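You operate a simulated robot arm through the tools that you are given. There is no shell and no other tool.

The job below is to be done with a simulated two-armed robot. You get a single attempt, and the scene is never put back.

JOB
Thread the winder and set the tension to 5.
Fine: orange peg over both guides into the black tray; red knob to Free before that and to Drag after; black knob to 5.

The check looks at the end state, three seconds after you hand in, the way a careful person would. Anything else that was tipped, shoved, dropped, spilled or broken makes it a failure.

ROBOT AND FRAMES
Two 7-joint arms with fingered hands on one trunk that stands fixed in place. Base frame: the origin is at the foot of the trunk, x ahead of it, y to its left, z up. Readings come in mm, rad, newtons and seconds.
The left shoulder is at [70, 142, 1189], the right one opposite. With the tool pointing down near the work surface each hand reaches from about 100 to 360 mm from the base axis, measured 20 degrees to its own side. Payload 3.6 kg a hand.
Tool frame (each hand has its own): the origin (TCP) lies between the finger pads and is the grasp point; the fingertips stand 25 mm ahead of it; z points along the fingers, y is the line along which they close. The gripper opens to 88 mm. The gripper's body begins 29 mm behind the TCP. The gripper is a hand of 5 fingers: y runs from the thumb to the fingers, the wrist lies at [-13, -97, -162] in the tool frame, and closing takes about 1.5 s.
Orientation is that of the tool frame in the base frame, as [roll, pitch, yaw] about the fixed x, y, z axes, in that order (R = Rz(yaw) Ry(pitch) Rx(roll)). With the fingers straight down and the wrist toward the robot, the tool's x, y and z point along [0, 1, 0], [1, 0, 0] and [0, 0, -1] of the base frame.

CONTROLS
- The arms move only by the tool drive_tool. It takes "left_moves", "right_moves" or both (then of equal length, played together; a hand with none holds still); each is a list of rows, each a list of 3 entries, a list of its own where there are three numbers: the opening, from 0 (shut) to 1 (fully open), then the shift along the tool's x, y, z in units of 150 mm (1.0 is 150 mm), then the turn, a rotation vector about the tool's x, y, z in units of 45 degrees (1.0 is 45 degrees). In form: [[claw, [tx, ty, tz], [ax, ay, az]], ...]. A call has 1 to 20 rows; each row is the pose to reach, as a shift and turn from the pose commanded when the call began, along the tool's axes at that moment. A call with a number of a shift or a turn outside -1 to 1 is refused whole. A row lasts 0.2 s, in which the tool goes at most 50 mm and 0.15 rad; a call with a longer step from one row to the next is refused whole, and so is a gripper value outside its range. Where a pose cannot be reached the arm comes as near as it can. A force on the tool above 40 N (or 10 N above the force at the start of the call, whichever is more), or a blocked arm, ends the call early, and 0.2 s more pass. The fingers move at their own pace (about 72 mm/s each) and stop on an object; they squeeze with about 28 N. The grip force told is the motor's: it shows also when the fingers shut on nothing. Time passes only in rows, and 0.2 s behind the last, so rows that repeat a pose let the fingers close. The reply holds the time, the measured pose of the TCP, the force on the tool along the base axes, the opening and the grip force, in the units named above and with some noise, with the torque about the TCP (base axes, N m) and any sound that the robot's microphone picked up, and new pictures: "show" is both (left out), scene, wrist or none (wrist: the cameras of the hands that moved).
- Cameras (640 x 400 px; columns grow to the right, rows downward): "scene" is now at [129.4, -42.3, 1443.7]; the picture's right is [-0.45, -0.89, 0.00], its down [-0.36, 0.18, -0.92] and it looks along [0.82, -0.41, -0.40] (base axes); focal length 311 px, centre (320, 200). "left" rides on the left gripper at [-59, -79, -105] in its tool frame; the picture's right is [-0.73, -0.32, 0.61], its down [0.62, -0.68, 0.38] and it looks along [0.29, 0.66, 0.70] (tool axes); focal length 234 px, centre (320, 200). "right" rides on the right gripper at [59, -79, -105] in its tool frame; the picture's right is [-0.73, 0.32, -0.61], its down [-0.62, -0.68, 0.38] and it looks along [-0.29, 0.66, 0.70] (tool axes); focal length 234 px, centre (320, 200). There is no depth. A picture from a camera that has moved, and an enlarged one, comes with that camera's place and axes in the base frame and with its lens. The place of the scene camera against the robot may be out by one fixed shift of up to 12 mm in any direction.
- move_column(by): slides the trunk up (or, below 0, down) by that many mm; the arms and the scene camera ride with it, the base frame stays. It gives what a move gives, with no picture.
- set_grasp(shape, hand): the hand has 5 fingers and takes this shape, open, in about a second: jaw (thumb against the fingers, like two jaws); tri (thumb and two fingers); tip (a fingertip pinch); poke (one finger out to press); point (the index stretched); flat (the hand flat); cup (the hand cupped); fist (a fist). The gripper value then closes the fingers along that shape, each until it touches; the sizes above hold for jaw. It gives what a move gives, with no picture.
- aim_head(pan, tilt): turns the head with the scene camera to pan (to the left, within 1.501 rad either way) and tilt (down, from -0.506 to 1.204), counted from straight ahead of the robot. It gives what a move gives, and a new picture of the scene camera.
- close_up(camera, box): a new picture of the part [left, top, right, bottom] of that camera's present view, enlarged. No time passes.
- close_job(): hands the job in; it is judged then, once.

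Nothing tells you positions but the pictures and the camera data. Unless the task says otherwise, let go and move clear before handing in.

The tools are called after "Emit:" as a command line: name --argument value ..., lists and objects as JSON in quotes. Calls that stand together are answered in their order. drive_tool: Moves the arms, as the interface text tells. Its arguments: {"type":"object","properties":{"left_moves":{"type":"array","items":{"type":"array"}},"right_moves":{"type":"array","items":{"type":"array"}},"show":{"type":"string","enum":["both","scene","wrist","none"]}},"required":[]} The other tools are called the same way: move_column (by) slides the trunk up or down; set_grasp (shape, hand) gives the hand a shape; aim_head (pan, tilt) turns the head that bears the scene camera; close_up (camera, box) takes an enlarged picture of a part of a camera's view; close_job () hands the job in.

At the start:

```text
time: 0.0
left_position: [459.0, -85.3, 1258.0]
left_tcp_rot: [-3.141, 0.0, 1.571]
left_contact_force: [0.5, 1.0, 0.4]
left_ft_torque: [0.0, -0.02, 0.02]
left_opening: 88.0
left_grip_force: 0.1
left_shape: jaw
right_position: [394.8, -414.8, 1242.4]
right_tcp_rot: [-3.14, 0.0, 1.572]
right_contact_force: [-0.5, -0.4, 0.1]
right_ft_torque: [-0.01, -0.02, 0.0]
right_opening: 87.8
right_grip_force: 0.1
right_shape: jaw
trunk travel left (down, up): [-725.0, 215.0]
head pan, tilt: [-0.464, 0.41]
```

scene: 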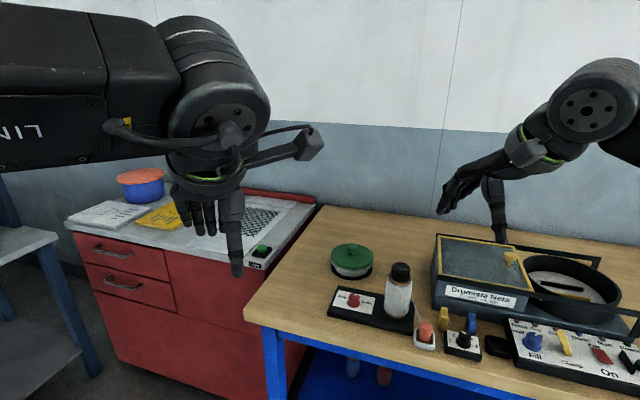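
right: 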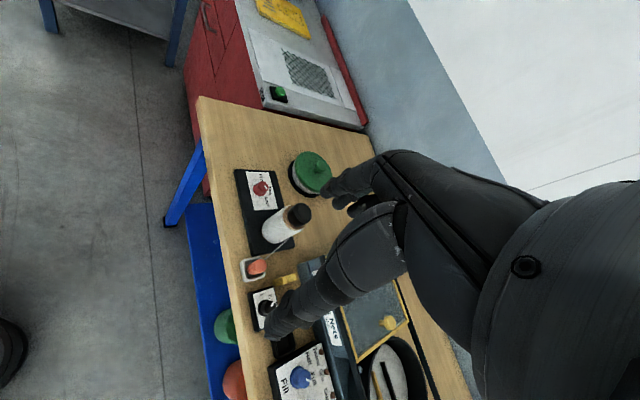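
left: 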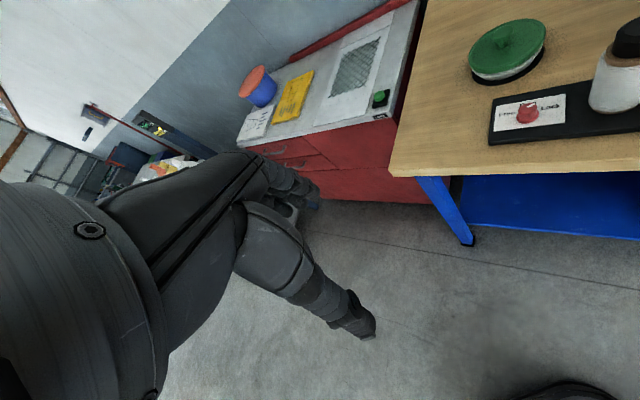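

I see a bench with a red knob plate, a white spool with a black cap, an orange peg in a small tray, yellow guides, and a small black knob plate. I'll look closer before moving anything.

Emit:
close_up --camera "scene" --box '[310, 230, 470, 360]'

Emit:
close_up --camera "scene" --box '[400, 300, 540, 390]'

Emit:
close_up --camera "right" --box '[220, 150, 340, 340]'

```text
3.08 times, centred on (390, 295) of scene
camera zoom: at [129.4, -42.3, 1443.7], right [-0.45, -0.89, 0.0], down [-0.36, 0.18, -0.92], along [0.82, -0.41, -0.4], focal length 958 px, centre (105, -92)
```

zoom: 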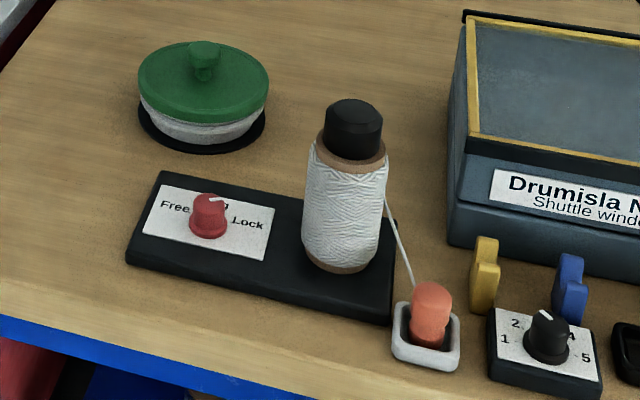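

```text
4.44 times, centred on (470, 345) of scene
camera zoom: at [129.4, -42.3, 1443.7], right [-0.45, -0.89, 0.0], down [-0.36, 0.18, -0.92], along [0.82, -0.41, -0.4], focal length 1384 px, centre (-347, -444)
```

zoom: 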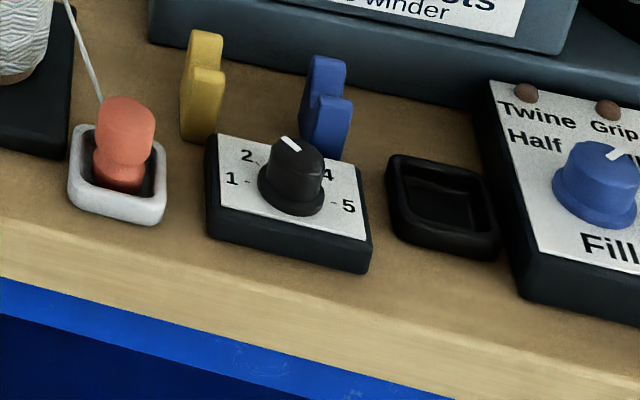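

```text
2.11 times, centred on (280, 245) of right
camera zoom: at [315.2, -355.2, 1347.9], right [0.32, -0.73, 0.61], down [-0.68, -0.62, -0.38], along [0.66, -0.29, -0.7], focal length 493 px, centre (404, 105)
```

zoom: 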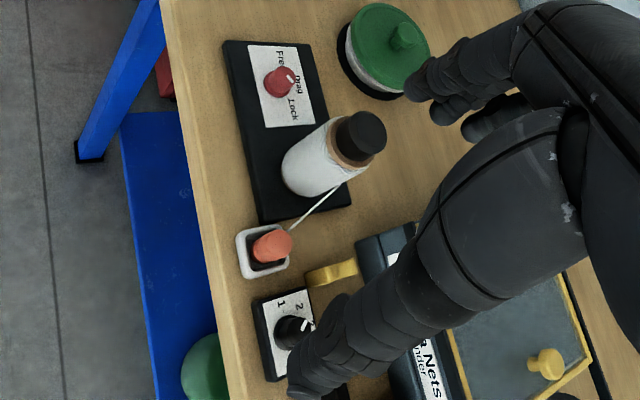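

The objects sit on a wooden bench whose top is at about z≈850, to the right front. I'll zoom in further on the knobs, guides and tray to read their state.

Emit:
close_up --camera "scene" --box '[330, 275, 380, 310]'

Emit:
close_up --camera "scene" --box '[410, 300, 490, 360]'

Emit:
close_up --camera "scene" --box '[440, 300, 640, 400]'

Emit:
close_up --camera "left" --box '[450, 0, 640, 160]'

Emit:
aim_head --pan -0.85 --tilt 0.7

```text
11.43 times, centred on (355, 292) of scene
camera zoom: at [129.4, -42.3, 1443.7], right [-0.45, -0.89, 0.0], down [-0.36, 0.18, -0.92], along [0.82, -0.41, -0.4], focal length 3559 px, centre (-80, -857)
```

zoom: 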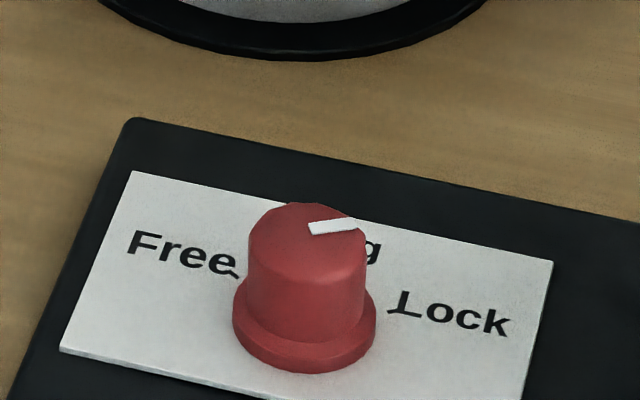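

```text
6.67 times, centred on (450, 330) of scene
camera zoom: at [129.4, -42.3, 1443.7], right [-0.45, -0.89, 0.0], down [-0.36, 0.18, -0.92], along [0.82, -0.41, -0.4], focal length 2076 px, centre (-547, -667)
```

zoom: 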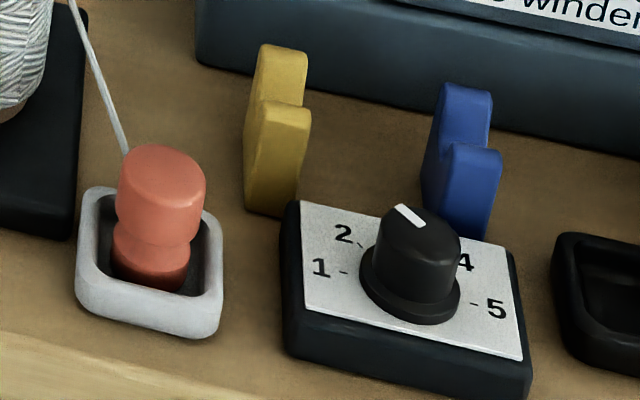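

```text
3.20 times, centred on (540, 350) of scene
camera zoom: at [129.4, -42.3, 1443.7], right [-0.45, -0.89, 0.0], down [-0.36, 0.18, -0.92], along [0.82, -0.41, -0.4], focal length 996 px, centre (-384, -280)
```

zoom: 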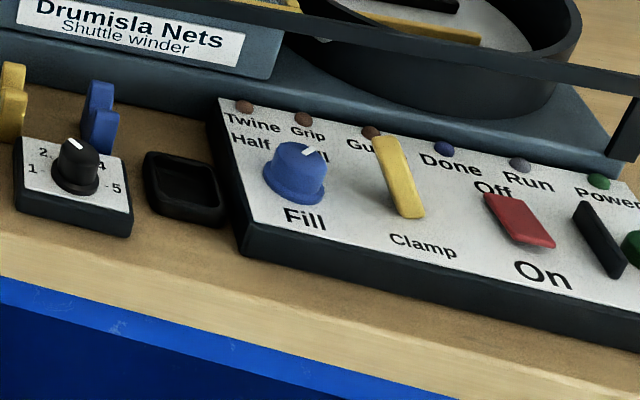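

```text
2.50 times, centred on (545, 80) of left
camera zoom: at [381.4, -143.6, 1363.0], right [-0.32, -0.73, -0.61], down [-0.68, 0.62, -0.38], along [0.66, 0.29, -0.7], focal length 585 px, centre (-242, 500)
```

zoom: 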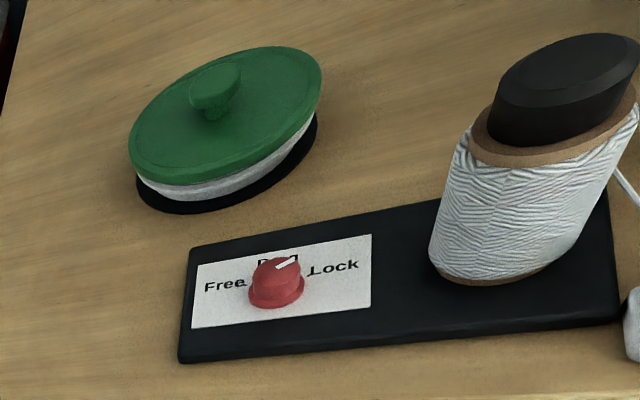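

```text
time: 0.9
left_position: [459.8, -85.6, 1257.8]
left_tcp_rot: [3.141, -0.002, 1.571]
left_contact_force: [0.5, -1.1, -0.4]
left_ft_torque: [-0.01, -0.02, 0.01]
left_opening: 87.8
left_grip_force: 0.1
left_shape: jaw
right_position: [394.2, -413.9, 1241.3]
right_tcp_rot: [3.141, 0.001, 1.571]
right_contact_force: [0.4, 1.2, -1.0]
right_ft_torque: [-0.01, 0.0, 0.04]
right_opening: 87.8
right_grip_force: 0.1
right_shape: jaw
trunk travel left (down, up): [-725.0, 215.0]
head pan, tilt: [-0.85, 0.7]
camera scene: at [102.8, -64.6, 1417.8], right [-0.75, -0.66, 0.0], down [-0.43, 0.48, -0.77], along [0.51, -0.57, -0.64], focal length 311 px, centre (320, 200)
```

scene: 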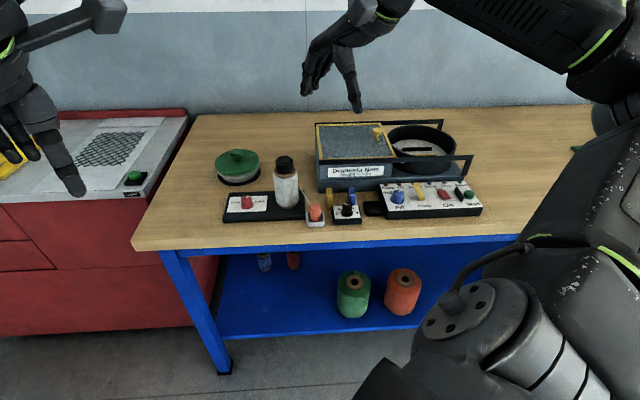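

The bench edge now runs nearly level across the view, with the peg cup, black knob, guides and tray in the middle. I'll zoom in from this viewpoint to measure positions and knob angles.

Emit:
close_up --camera "scene" --box '[215, 180, 295, 230]'

Emit:
close_up --camera "scene" --box '[290, 175, 370, 225]'

Emit:
close_up --camera "scene" --box '[350, 170, 430, 220]'

Emit:
close_up --camera "scene" --box '[200, 130, 440, 280]'

```text
8.00 times, centred on (255, 205) of scene
camera zoom: at [102.8, -64.6, 1417.8], right [-0.75, -0.66, 0.0], down [-0.43, 0.48, -0.77], along [0.51, -0.57, -0.64], focal length 2491 px, centre (840, 160)
```

zoom: 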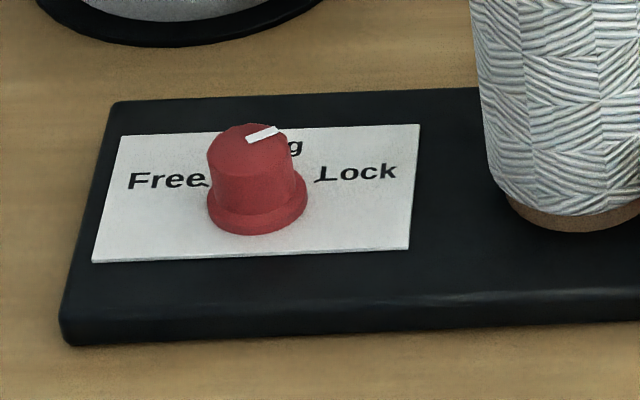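

```text
8.00 times, centred on (330, 200) of scene
camera zoom: at [102.8, -64.6, 1417.8], right [-0.75, -0.66, 0.0], down [-0.43, 0.48, -0.77], along [0.51, -0.57, -0.64], focal length 2491 px, centre (240, 200)
```

zoom: 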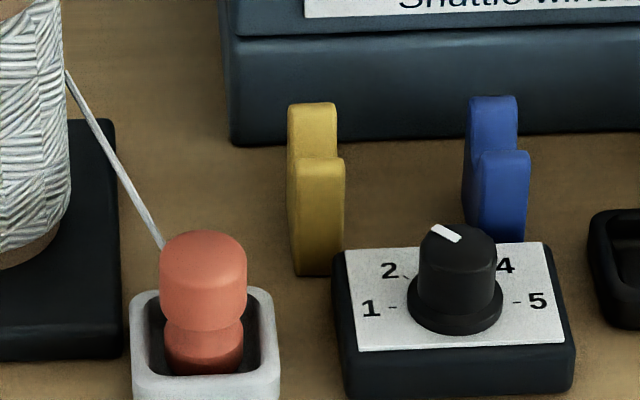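

```text
8.00 times, centred on (390, 195) of scene
camera zoom: at [102.8, -64.6, 1417.8], right [-0.75, -0.66, 0.0], down [-0.43, 0.48, -0.77], along [0.51, -0.57, -0.64], focal length 2491 px, centre (-240, 240)
```

zoom: 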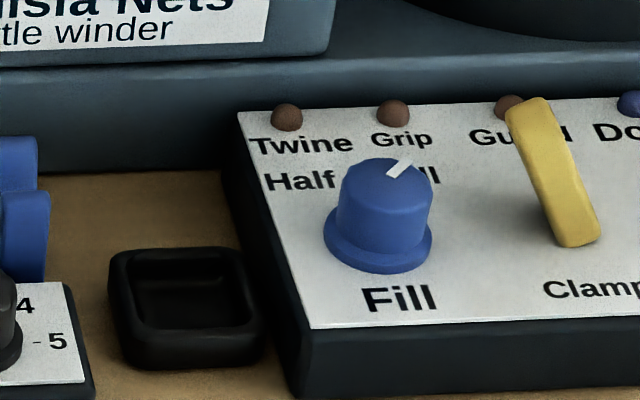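

```text
2.67 times, centred on (320, 205) of scene
camera zoom: at [102.8, -64.6, 1417.8], right [-0.75, -0.66, 0.0], down [-0.43, 0.48, -0.77], along [0.51, -0.57, -0.64], focal length 830 px, centre (320, 187)
```

zoom: 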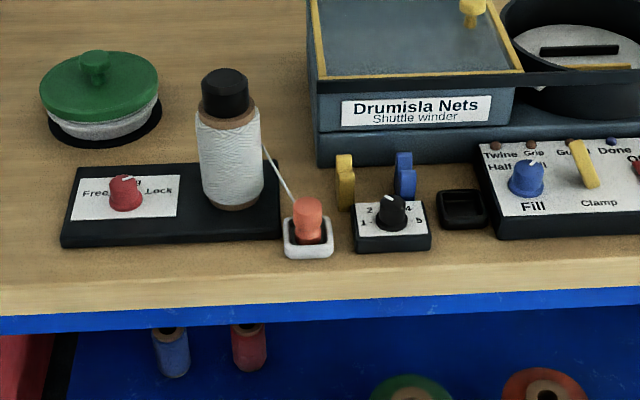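

The picture shows: red knob at Lock near (650,-397), orange peg in its white cup near (500,-499), and guide slots near (512,-570) and (469,-611). The tray is near (408,-630) and the black knob, at 2, near (441,-555). I'll lower the trunk for reach and look at the hand's shape.

Emit:
move_column --by -150

Emit:
drive_tool --right_moves '[[1, [0, 0, 0], [0, 0, 0]]]' --show "both"

```text
time: 2.6
left_position: [459.7, -84.3, 1108.1]
left_tcp_rot: [-3.141, -0.001, 1.571]
left_contact_force: [-0.2, 0.6, -1.1]
left_ft_torque: [-0.03, 0.01, -0.01]
left_opening: 87.7
left_grip_force: 0.2
left_shape: jaw
right_position: [393.0, -413.2, 1091.7]
right_tcp_rot: [3.141, 0.0, 1.57]
right_contact_force: [0.8, 0.1, 0.0]
right_ft_torque: [0.05, -0.01, 0.0]
right_opening: 87.4
right_grip_force: 0.1
right_shape: jaw
trunk travel left (down, up): [-575.0, 365.0]
head pan, tilt: [-0.85, 0.7]
```

```text
time: 3.0
left_position: [459.6, -85.4, 1107.6]
left_tcp_rot: [-3.141, 0.0, 1.57]
left_contact_force: [0.5, -0.1, -0.1]
left_ft_torque: [0.02, 0.02, -0.01]
left_opening: 87.7
left_grip_force: 0.1
left_shape: jaw
right_position: [393.9, -412.4, 1092.7]
right_tcp_rot: [3.141, 0.001, 1.57]
right_contact_force: [0.3, -0.1, 1.7]
right_ft_torque: [-0.02, -0.02, -0.01]
right_opening: 87.8
right_grip_force: 0.1
right_shape: jaw
trunk travel left (down, up): [-575.0, 365.0]
head pan, tilt: [-0.85, 0.7]
camera scene: at [102.8, -64.7, 1267.8], right [-0.75, -0.66, 0.0], down [-0.43, 0.48, -0.76], along [0.5, -0.57, -0.64], focal length 311 px, centre (320, 200)
camera right: at [315.2, -355.3, 1197.9], right [0.32, -0.73, 0.61], down [-0.68, -0.62, -0.38], along [0.66, -0.29, -0.7], focal length 234 px, centre (320, 200)
```

scene: 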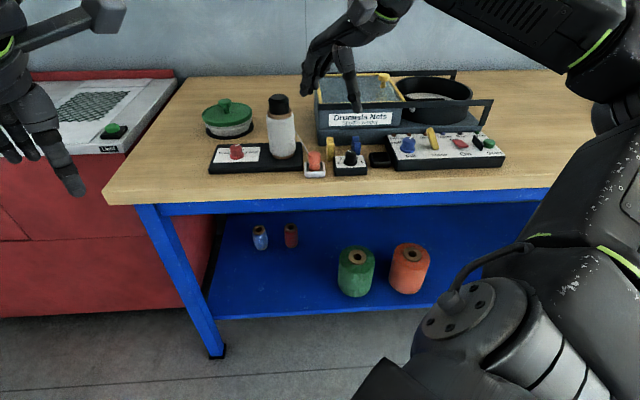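
right: 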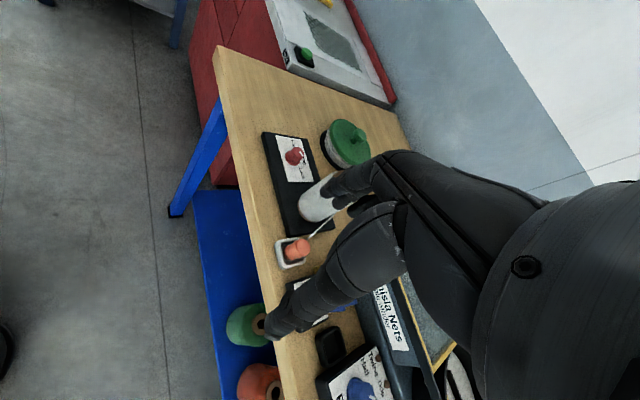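

The trunk is down 150 mm and the right hand hangs in front of the bench. I'll zoom in on the hand and the objects for triangulation against the earlier view.

Emit:
close_up --camera "scene" --box '[205, 130, 285, 180]'

Emit:
close_up --camera "scene" --box '[280, 130, 360, 180]'

Emit:
close_up --camera "scene" --box '[350, 130, 430, 180]'

Emit:
close_up --camera "scene" --box '[260, 0, 440, 130]'

Emit:
close_up --camera "right" --box '[220, 130, 440, 360]'

Emit:
close_up --camera "scene" --box '[0, 0, 140, 200]'

```text
8.00 times, centred on (245, 155) of scene
camera zoom: at [102.8, -64.7, 1267.8], right [-0.75, -0.66, 0.0], down [-0.43, 0.48, -0.76], along [0.5, -0.57, -0.64], focal length 2491 px, centre (920, 560)
```

zoom: 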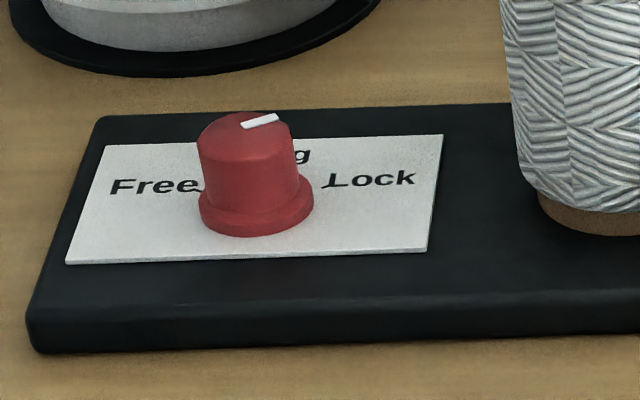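

```text
8.00 times, centred on (320, 155) of scene
camera zoom: at [102.8, -64.7, 1267.8], right [-0.75, -0.66, 0.0], down [-0.43, 0.48, -0.76], along [0.5, -0.57, -0.64], focal length 2491 px, centre (320, 560)
```

zoom: 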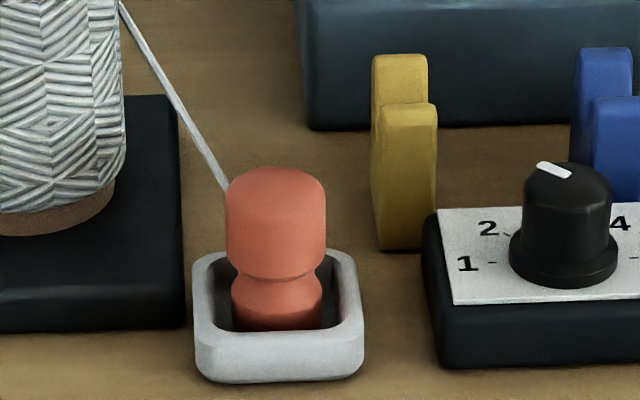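

```text
8.00 times, centred on (390, 155) of scene
camera zoom: at [102.8, -64.7, 1267.8], right [-0.75, -0.66, 0.0], down [-0.43, 0.48, -0.76], along [0.5, -0.57, -0.64], focal length 2491 px, centre (-240, 560)
```

zoom: 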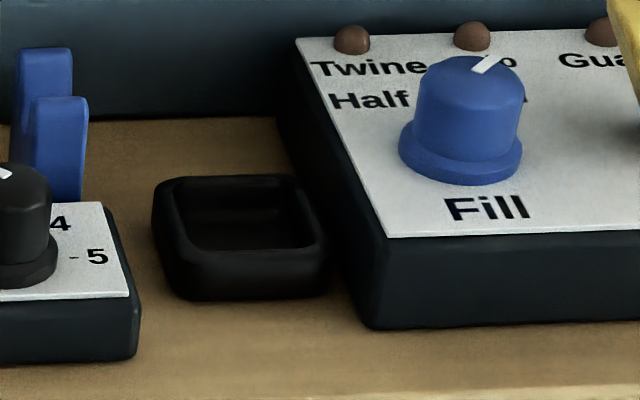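

```text
3.08 times, centred on (350, 65) of scene
camera zoom: at [102.8, -64.7, 1267.8], right [-0.75, -0.66, 0.0], down [-0.43, 0.48, -0.76], along [0.5, -0.57, -0.64], focal length 958 px, centre (228, 615)
```

zoom: 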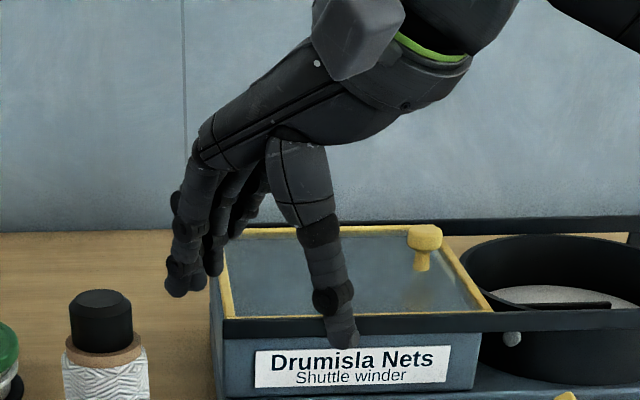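

```text
1.74 times, centred on (330, 245) of right
camera zoom: at [315.2, -355.3, 1197.9], right [0.32, -0.73, 0.61], down [-0.68, -0.62, -0.38], along [0.66, -0.29, -0.7], focal length 407 px, centre (303, 122)
```

zoom: 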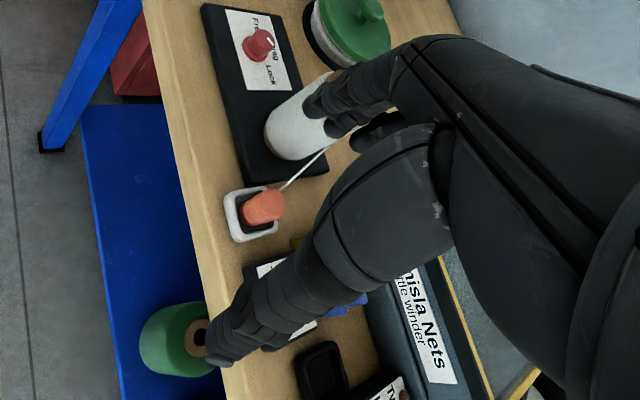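

```text
2.00 times, centred on (70, 100) of scene
camera zoom: at [102.8, -64.7, 1267.8], right [-0.75, -0.66, 0.0], down [-0.43, 0.48, -0.76], along [0.5, -0.57, -0.64], focal length 623 px, centre (820, 400)
```

zoom: 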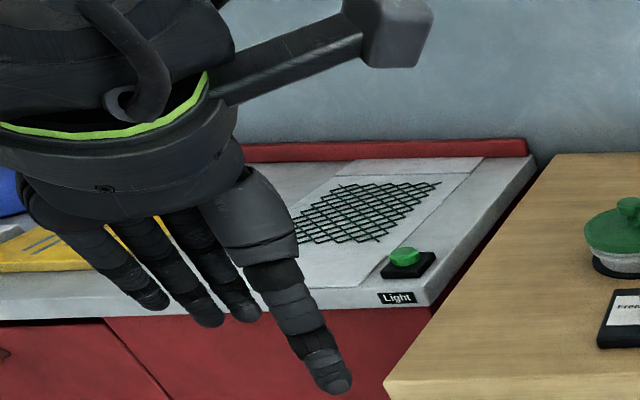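

By triangulation the table is at z≈867, the peg top at about (493,-491,913), and the black knob top at (437,-547,912). The red knob top is at (649,-400,910), the slots at (499,-553) and (456,-592), and the tray at (401,-614). Next I'll try the finger shapes while in free air.

Emit:
set_grasp --shape "tri" --hand "right"

Emit:
close_up --camera "scene" --box '[260, 0, 440, 130]'

Emit:
close_up --camera "right" --box '[220, 130, 440, 360]'

```text
time: 3.9
left_position: [459.1, -85.7, 1108.6]
left_tcp_rot: [-3.142, -0.001, 1.57]
left_contact_force: [-0.7, -0.3, -0.9]
left_ft_torque: [-0.03, 0.03, -0.02]
left_opening: 87.6
left_grip_force: 0.1
left_shape: jaw
right_position: [393.3, -413.8, 1091.5]
right_tcp_rot: [-3.14, 0.001, 1.57]
right_contact_force: [-0.5, -0.2, -1.0]
right_ft_torque: [0.0, 0.0, 0.0]
right_opening: 87.6
right_grip_force: 0.1
right_shape: tri
trunk travel left (down, up): [-575.0, 365.0]
head pan, tilt: [-0.85, 0.7]
```

```text
3.08 times, centred on (350, 65) of scene
camera zoom: at [102.7, -64.7, 1267.8], right [-0.75, -0.66, 0.0], down [-0.43, 0.48, -0.76], along [0.5, -0.57, -0.64], focal length 958 px, centre (228, 615)
```

zoom: 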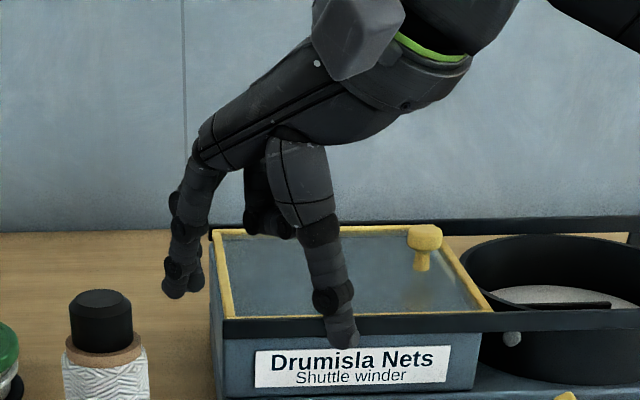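

```text
1.74 times, centred on (330, 245) of right
camera zoom: at [315.2, -355.2, 1197.9], right [0.32, -0.73, 0.61], down [-0.68, -0.62, -0.38], along [0.66, -0.29, -0.7], focal length 407 px, centre (303, 122)
```

zoom: 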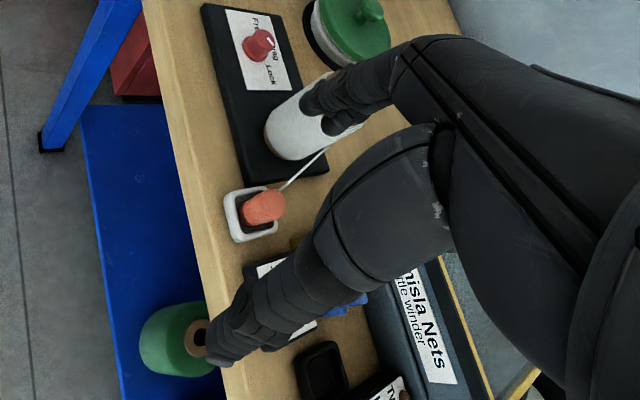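

The tri shape keeps index and middle out with ring and little finger curled, which suits the cramped bench. I'll close it in the air once to see where the pads meet.

Emit:
drive_tool --right_moves '[[0, [0, 0, 0], [0, 0, 0]], [0, [0, 0, 0], [0, 0, 0]], [0, [0, 0, 0], [0, 0, 0]], [0, [0, 0, 0], [0, 0, 0]], [0, [0, 0, 0], [0, 0, 0]], [0, [0, 0, 0], [0, 0, 0]], [0, [0, 0, 0], [0, 0, 0]]]' --show "none"

Emit:
close_up --camera "scene" --box '[260, 0, 440, 130]'

Emit:
close_up --camera "right" --box '[220, 130, 440, 360]'

```text
time: 5.5
left_position: [459.1, -84.9, 1107.7]
left_tcp_rot: [-3.141, 0.002, 1.57]
left_contact_force: [0.3, -0.5, 0.5]
left_ft_torque: [-0.02, 0.04, 0.01]
left_opening: 87.7
left_grip_force: 0.0
left_shape: jaw
right_position: [394.2, -414.4, 1091.3]
right_tcp_rot: [-3.141, 0.0, 1.57]
right_contact_force: [-1.1, -0.3, -0.3]
right_ft_torque: [0.01, 0.02, 0.0]
right_opening: 0.0
right_grip_force: 28.4
right_shape: tri
trunk travel left (down, up): [-575.0, 365.0]
head pan, tilt: [-0.85, 0.7]
```

```text
3.08 times, centred on (350, 65) of scene
camera zoom: at [102.7, -64.7, 1267.8], right [-0.75, -0.66, 0.0], down [-0.43, 0.48, -0.76], along [0.5, -0.57, -0.64], focal length 958 px, centre (228, 615)
```

zoom: 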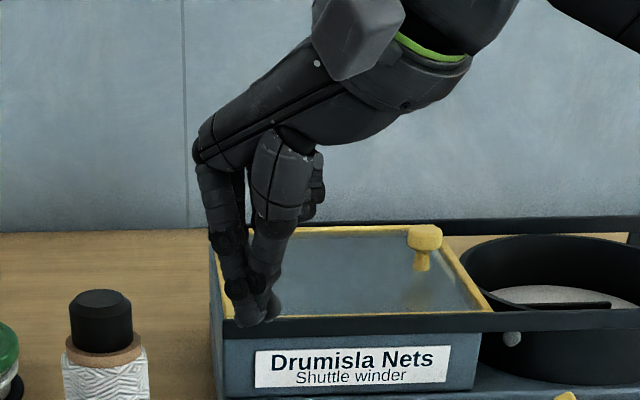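

```text
1.74 times, centred on (330, 245) of right
camera zoom: at [315.2, -355.2, 1197.9], right [0.32, -0.73, 0.61], down [-0.68, -0.62, -0.38], along [0.66, -0.29, -0.7], focal length 407 px, centre (303, 122)
```

zoom: 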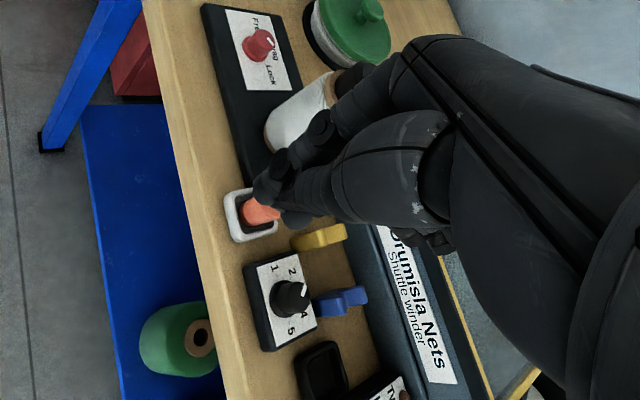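

Closed, the pads meet about 25 mm below the TCP, as stated, and the scene camera offset works out to roughly (0,+6,-9) mm. Next I'll move the open right hand high over the bench toward the red knob, staying above the spool's top.

Emit:
drive_tool --right_moves '[[1, [0.02, 0.21, 0], [0, 0, 0.14]], [1, [0.04, 0.42, 0], [0, 0, 0.28]], [1, [0.06, 0.63, 0], [0, 0, 0.42]], [1, [0.067, 0.847, 0], [0, 0, 0.556]], [1, [0.067, 0.847, 0], [0, 0, 0.556]]]' --show "none"

```text
time: 6.7
left_position: [457.8, -85.5, 1108.5]
left_tcp_rot: [3.14, 0.0, 1.571]
left_contact_force: [0.0, -0.7, 0.0]
left_ft_torque: [-0.02, 0.0, -0.01]
left_opening: 87.7
left_grip_force: 0.1
left_shape: jaw
right_position: [520.7, -403.9, 1094.2]
right_tcp_rot: [-3.141, -0.001, 1.132]
right_contact_force: [0.1, -0.4, -0.1]
right_ft_torque: [0.0, -0.03, -0.02]
right_opening: 87.5
right_grip_force: 0.0
right_shape: tri
trunk travel left (down, up): [-575.0, 365.0]
head pan, tilt: [-0.85, 0.7]
```

The hand reached (521,-404,1094) without trouble. I'll carry on over the red knob, turning the hand so the wrist stays left and away from the spool.

Emit:
drive_tool --right_moves '[[1, [0.08, 0.138, 0], [0, 0, 0.156]], [1, [0.16, 0.276, 0], [0, 0, 0.311]], [1, [0.24, 0.414, 0], [0, 0, 0.467]], [1, [0.32, 0.552, 0], [0, 0, 0.622]], [1, [0.403, 0.691, 0], [0, 0, 0.778]], [1, [0.403, 0.691, 0], [0, 0, 0.778]]]' --show "both"

```text
time: 8.1
left_position: [459.5, -84.6, 1108.9]
left_tcp_rot: [-3.142, 0.0, 1.57]
left_contact_force: [0.3, -0.1, -0.4]
left_ft_torque: [0.0, 0.01, 0.02]
left_opening: 87.7
left_grip_force: 0.0
left_shape: jaw
right_position: [624.5, -401.8, 1078.6]
right_tcp_rot: [3.141, -0.002, 0.523]
right_contact_force: [0.1, 0.5, -0.5]
right_ft_torque: [-0.01, 0.0, 0.0]
right_opening: 87.6
right_grip_force: 0.0
right_shape: tri
right hand out of reach, approached as far as the arm can: row 5, 6
trunk travel left (down, up): [-575.0, 365.0]
head pan, tilt: [-0.85, 0.7]
camera scene: at [102.1, -64.2, 1267.9], right [-0.75, -0.66, 0.0], down [-0.42, 0.48, -0.77], along [0.51, -0.57, -0.64], focal length 311 px, centre (320, 200)
camera right: at [636.0, -304.6, 1184.8], right [-0.47, -0.64, 0.6], down [-0.88, 0.28, -0.39], along [0.08, -0.71, -0.7], focal length 234 px, centre (320, 200)
```

scene: 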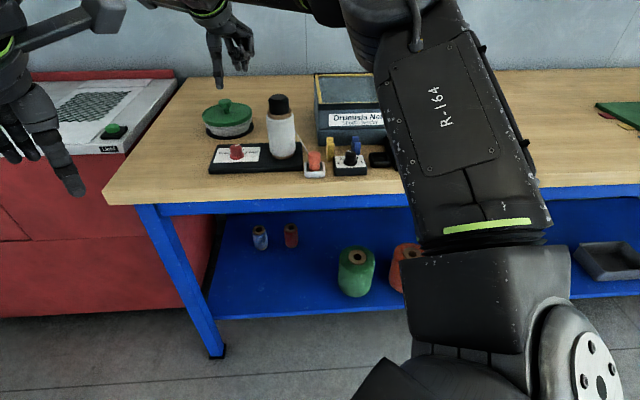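
right: 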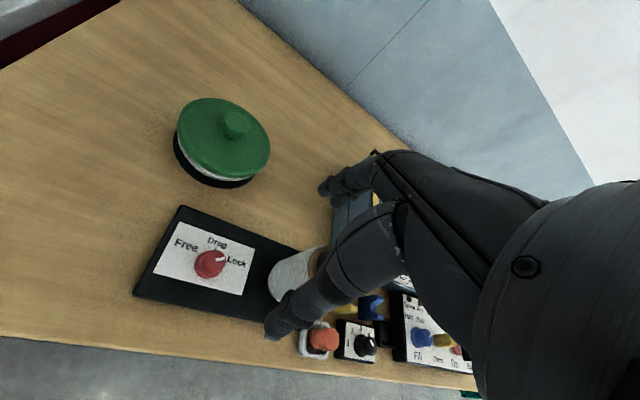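

The arm reaches about 572 mm from shoulder to wrist, so I must be lower to reach the red knob. The wrist camera now sees the knob pointing at Lock; I'll zoom in to measure.

Emit:
close_up --camera "right" --box '[140, 205, 300, 305]'

Emit:
close_up --camera "right" --box '[240, 250, 480, 400]'

```text
4.00 times, centred on (220, 255) of right
camera zoom: at [636.0, -304.6, 1184.8], right [-0.47, -0.64, 0.6], down [-0.88, 0.28, -0.39], along [0.08, -0.71, -0.7], focal length 937 px, centre (720, -20)
```

zoom: 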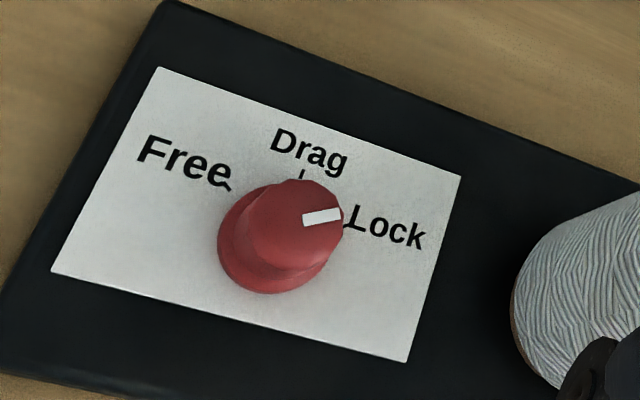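

```text
2.67 times, centred on (360, 325) of right
camera zoom: at [636.0, -304.6, 1184.8], right [-0.47, -0.64, 0.6], down [-0.88, 0.28, -0.39], along [0.08, -0.71, -0.7], focal length 624 px, centre (213, -133)
```

zoom: 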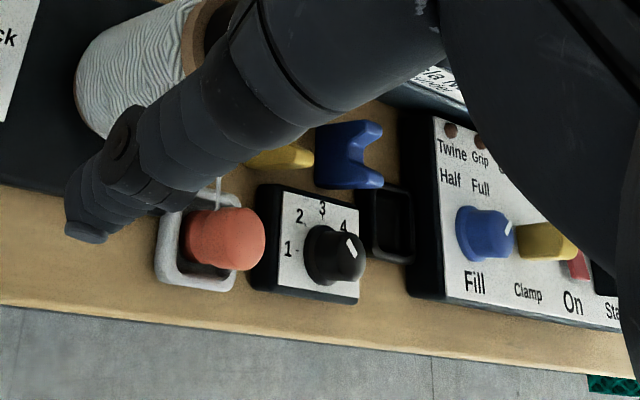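

Knob axis measured at about (652,-397) with the pointer at Lock; Free is 120° counter-clockwise and Drag is in the middle. I'll lower to a hover above the knob with a half-open hand.

Emit:
drive_tool --right_moves '[[0.7, [0.013, 0.015, 0.22], [0, 0, 0]], [0.7, [0.026, 0.03, 0.44], [0, 0, 0]], [0.7, [0.04, 0.045, 0.66], [0, 0, 0]], [0.7, [0.053, 0.061, 0.88], [0, 0, 0]], [0.7, [0.053, 0.061, 0.88], [0, 0, 0]]]' --show "both"

```text
time: 9.3
left_position: [459.1, -85.3, 1107.7]
left_tcp_rot: [3.14, 0.0, 1.571]
left_contact_force: [0.1, 0.0, -0.6]
left_ft_torque: [-0.01, -0.03, 0.01]
left_opening: 87.8
left_grip_force: 0.1
left_shape: jaw
right_position: [634.8, -404.9, 946.9]
right_tcp_rot: [-3.141, 0.0, 0.523]
right_contact_force: [-0.4, 0.2, 0.1]
right_ft_torque: [0.0, 0.0, -0.02]
right_opening: 61.9
right_grip_force: 0.1
right_shape: tri
trunk travel left (down, up): [-575.0, 365.0]
head pan, tilt: [-0.85, 0.7]
camera scene: at [102.4, -64.4, 1267.8], right [-0.75, -0.66, 0.0], down [-0.42, 0.48, -0.77], along [0.5, -0.57, -0.64], focal length 311 px, centre (320, 200)
camera right: at [646.9, -307.6, 1052.6], right [-0.47, -0.64, 0.61], down [-0.88, 0.28, -0.38], along [0.08, -0.71, -0.7], focal length 234 px, centre (320, 200)
```

scene: 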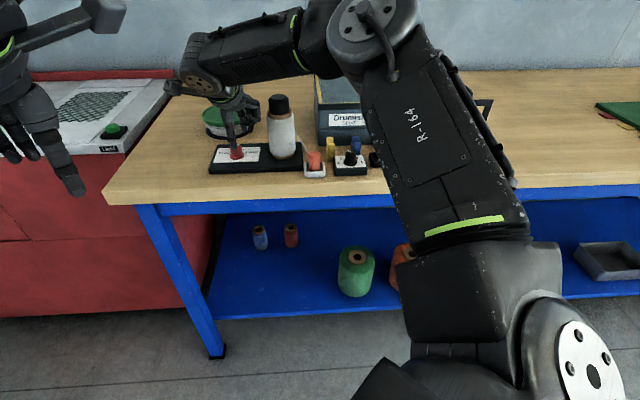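
right: 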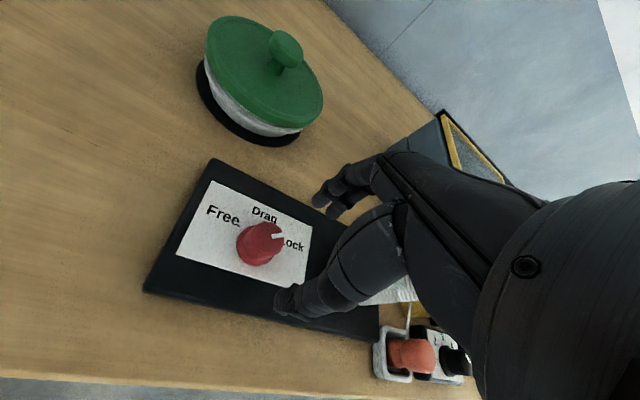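

The hand sits at (635,-405,947), just short of the knob. I'll zoom to measure the knob from this near view.

Emit:
close_up --camera "right" --box '[190, 190, 350, 290]'

Emit:
close_up --camera "scene" --box '[160, 70, 320, 180]'

```text
4.00 times, centred on (270, 240) of right
camera zoom: at [646.9, -307.6, 1052.6], right [-0.47, -0.64, 0.61], down [-0.88, 0.28, -0.38], along [0.08, -0.71, -0.7], focal length 937 px, centre (520, 40)
```

zoom: 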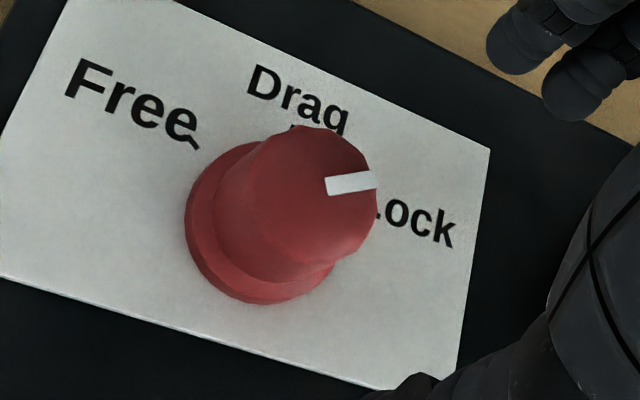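

```text
3.64 times, centred on (240, 125) of scene
camera zoom: at [102.4, -64.4, 1267.8], right [-0.75, -0.66, 0.0], down [-0.42, 0.48, -0.77], along [0.5, -0.57, -0.64], focal length 1132 px, centre (611, 473)
```

zoom: 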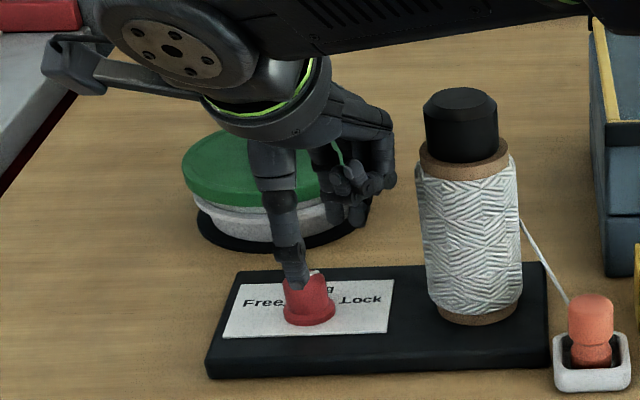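

The knob axis refines to about (653.5,-398.5) with its top near z≈898. I'll shift the tool over it at z≈930 and look again before going down.

Emit:
drive_tool --right_moves '[[0.7, [0.065, 0.013, 0], [0, 0, 0]], [0.7, [0.13, 0.026, 0.03], [0, 0, 0]], [0.7, [0.13, 0.026, 0.1], [0, 0, 0]], [0.7, [0.13, 0.026, 0.1], [0, 0, 0]]]' --show "wrist"

Emit:
close_up --camera "scene" --box '[195, 100, 295, 165]'

Emit:
close_up --camera "right" --box '[240, 170, 400, 300]'

```text
time: 10.3
left_position: [459.0, -84.3, 1107.9]
left_tcp_rot: [-3.141, 0.0, 1.57]
left_contact_force: [0.2, -0.2, 0.1]
left_ft_torque: [0.0, 0.01, -0.01]
left_opening: 87.6
left_grip_force: 0.1
left_shape: jaw
right_position: [655.8, -400.3, 931.9]
right_tcp_rot: [-3.141, 0.001, 0.523]
right_contact_force: [-0.5, 0.6, 0.3]
right_ft_torque: [0.0, -0.03, 0.02]
right_opening: 61.9
right_grip_force: 0.0
right_shape: tri
trunk travel left (down, up): [-575.0, 365.0]
head pan, tilt: [-0.85, 0.7]
camera right: at [667.6, -302.4, 1037.5], right [-0.47, -0.64, 0.61], down [-0.88, 0.28, -0.38], along [0.08, -0.71, -0.7], focal length 234 px, centre (320, 200)
```

right: 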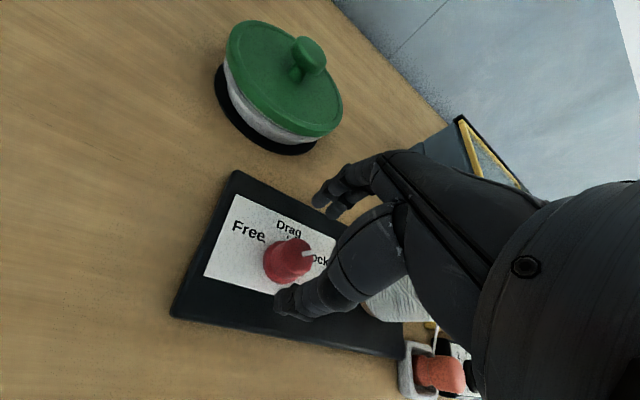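

```text
6.15 times, centred on (245, 132) of scene
camera zoom: at [102.8, -64.5, 1267.8], right [-0.75, -0.66, 0.0], down [-0.43, 0.48, -0.76], along [0.5, -0.57, -0.64], focal length 1916 px, centre (782, 615)
```

zoom: 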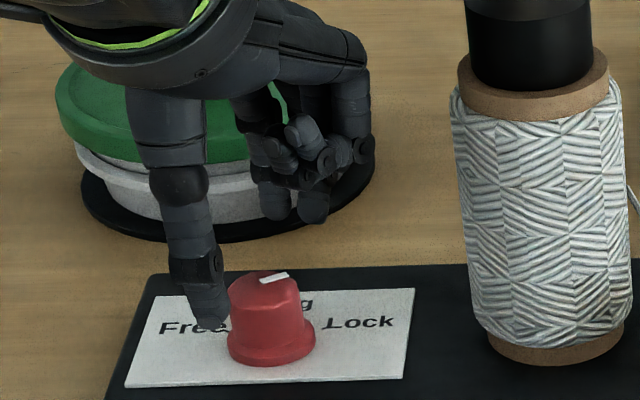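

```text
3.08 times, centred on (320, 235) of right
camera zoom: at [667.6, -302.4, 1037.5], right [-0.47, -0.64, 0.61], down [-0.88, 0.28, -0.38], along [0.08, -0.71, -0.7], focal length 720 px, centre (320, 92)
```

zoom: 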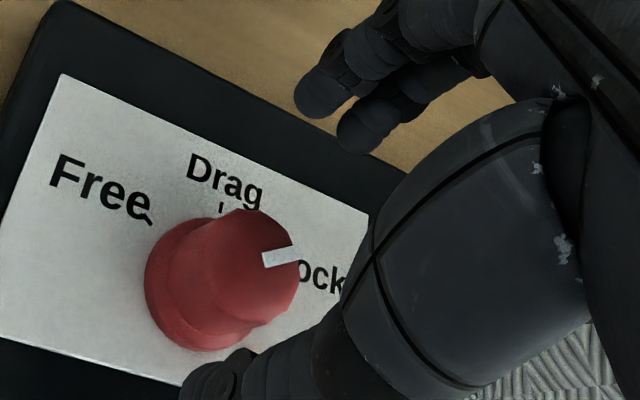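

The knob is centred to within 2 mm. I'll go down so the tips are just above the plate, and close on the knob.

Emit:
drive_tool --right_moves '[[0.7, [-0.004, -0.015, 0.06], [0, 0, 0]], [0.7, [-0.004, -0.015, 0.12], [0, 0, 0]], [0.7, [-0.004, -0.015, 0.175], [0, 0, 0]], [0.7, [-0.004, -0.015, 0.175], [0, 0, 0]]]' --show "wrist"

Emit:
close_up --camera "scene" --box '[195, 100, 295, 165]'

```text
time: 11.3
left_position: [459.6, -84.4, 1107.7]
left_tcp_rot: [-3.141, 0.001, 1.571]
left_contact_force: [-0.4, 0.1, -0.9]
left_ft_torque: [0.02, -0.01, 0.03]
left_opening: 87.7
left_grip_force: 0.0
left_shape: jaw
right_position: [653.6, -398.9, 906.1]
right_tcp_rot: [-3.14, 0.0, 0.524]
right_contact_force: [-0.6, 0.9, -0.6]
right_ft_torque: [0.01, 0.03, 0.01]
right_opening: 61.8
right_grip_force: 0.2
right_shape: tri
trunk travel left (down, up): [-575.0, 365.0]
head pan, tilt: [-0.85, 0.7]
camera right: at [664.8, -301.0, 1012.1], right [-0.47, -0.64, 0.61], down [-0.88, 0.28, -0.38], along [0.08, -0.71, -0.7], focal length 234 px, centre (320, 200)
```

right: 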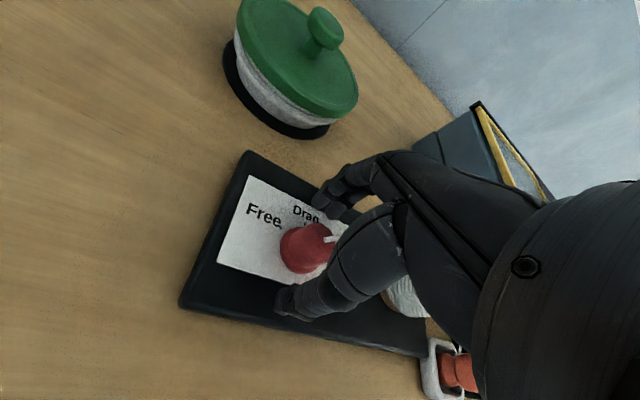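

```text
6.15 times, centred on (245, 132) of scene
camera zoom: at [102.7, -64.6, 1267.8], right [-0.75, -0.66, 0.0], down [-0.43, 0.48, -0.76], along [0.5, -0.57, -0.64], focal length 1916 px, centre (782, 615)
```

zoom: 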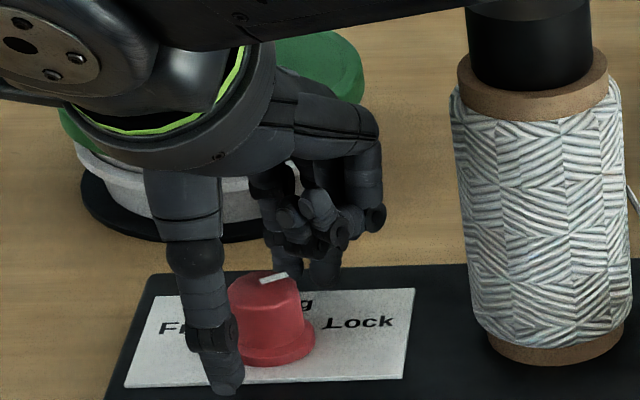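

The knob sits between thumb and fingers with no contact. I'll close on it.

Emit:
drive_tool --right_moves '[[0, [-0.004, -0.015, 0.0], [0, 0, 0]], [0, [0, 0, 0], [0, 0, 0]], [0, [0, 0, 0], [0, 0, 0]], [0, [0, 0, 0], [0, 0, 0]], [0, [0, 0, 0], [0, 0, 0]]]' --show "wrist"

Emit:
close_up --camera "right" --box '[220, 180, 380, 310]'

Emit:
close_up --camera "scene" --box '[195, 100, 295, 165]'

```text
time: 12.5
left_position: [460.1, -84.1, 1107.8]
left_tcp_rot: [-3.14, 0.001, 1.572]
left_contact_force: [0.2, 0.2, 0.3]
left_ft_torque: [0.0, 0.0, 0.01]
left_opening: 87.9
left_grip_force: 0.1
left_shape: jaw
right_position: [652.4, -398.3, 906.6]
right_tcp_rot: [-3.142, 0.0, 0.524]
right_contact_force: [-2.2, 1.9, -0.6]
right_ft_torque: [0.0, -0.03, -0.04]
right_opening: 18.8
right_grip_force: 27.8
right_shape: tri
trunk travel left (down, up): [-575.0, 365.0]
head pan, tilt: [-0.85, 0.7]
camera right: at [664.1, -300.9, 1012.1], right [-0.47, -0.64, 0.61], down [-0.88, 0.28, -0.38], along [0.08, -0.71, -0.7], focal length 234 px, centre (320, 200)
```

right: 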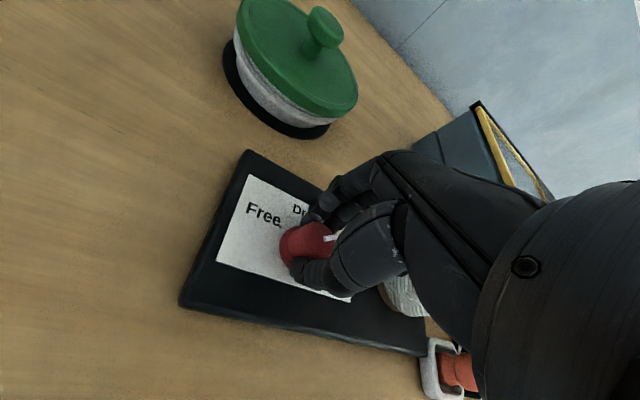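

```text
3.08 times, centred on (300, 245) of right
camera zoom: at [664.1, -300.9, 1012.1], right [-0.47, -0.64, 0.61], down [-0.88, 0.28, -0.38], along [0.08, -0.71, -0.7], focal length 720 px, centre (382, 62)
```

zoom: 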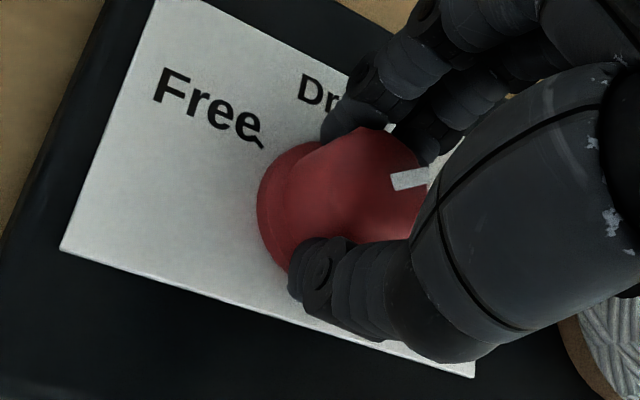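

```text
6.15 times, centred on (245, 132) of scene
camera zoom: at [102.6, -64.1, 1267.8], right [-0.75, -0.66, 0.0], down [-0.43, 0.48, -0.77], along [0.5, -0.57, -0.64], focal length 1916 px, centre (782, 615)
```

zoom: 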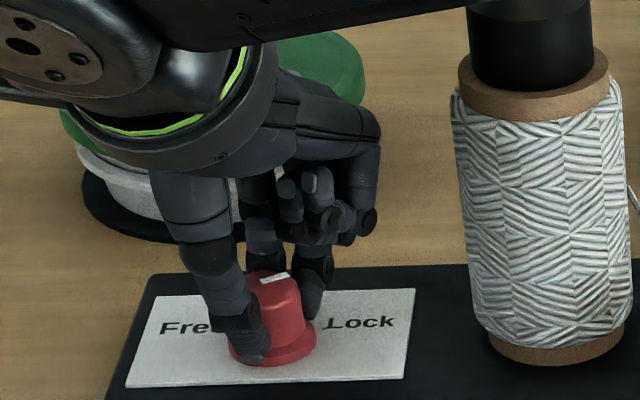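

The grip is firm on the knob at about 19 mm opening. Before turning, I'll check the clearance between the forearm and the spool cap.

Emit:
close_up --camera "scene" --box '[150, 0, 450, 190]'

Emit:
close_up --camera "left" --box '[0, 0, 640, 400]'

```text
2.11 times, centred on (300, 95) of scene
camera zoom: at [102.6, -64.1, 1267.8], right [-0.75, -0.66, 0.0], down [-0.43, 0.48, -0.77], along [0.5, -0.57, -0.64], focal length 656 px, centre (362, 421)
```

zoom: 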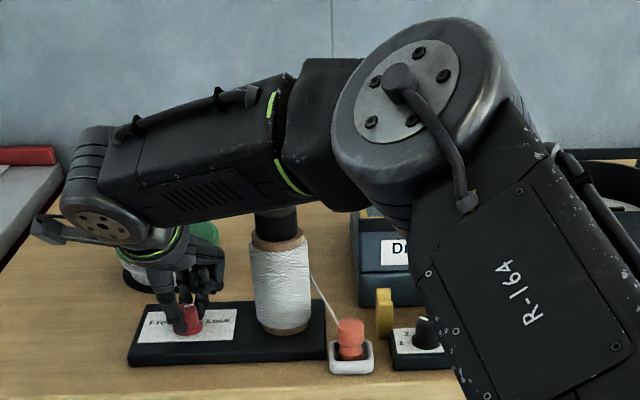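

```text
1.00 times, centred on (320, 200) of left (not enlarged: the box is as wide or as high as the picture)
camera zoom: at [381.2, -143.0, 1213.1], right [-0.32, -0.73, -0.61], down [-0.68, 0.62, -0.38], along [0.66, 0.29, -0.7], focal length 234 px, centre (320, 200)
```

zoom: 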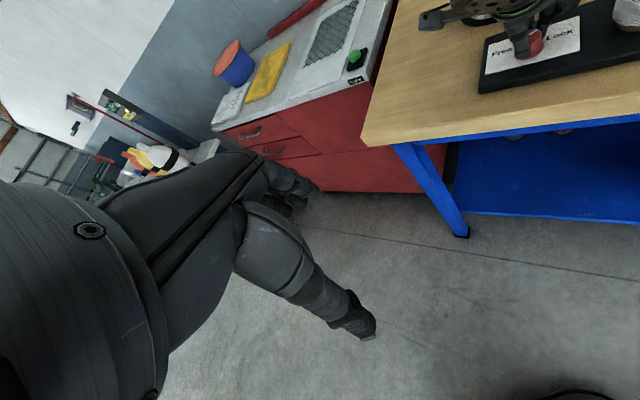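

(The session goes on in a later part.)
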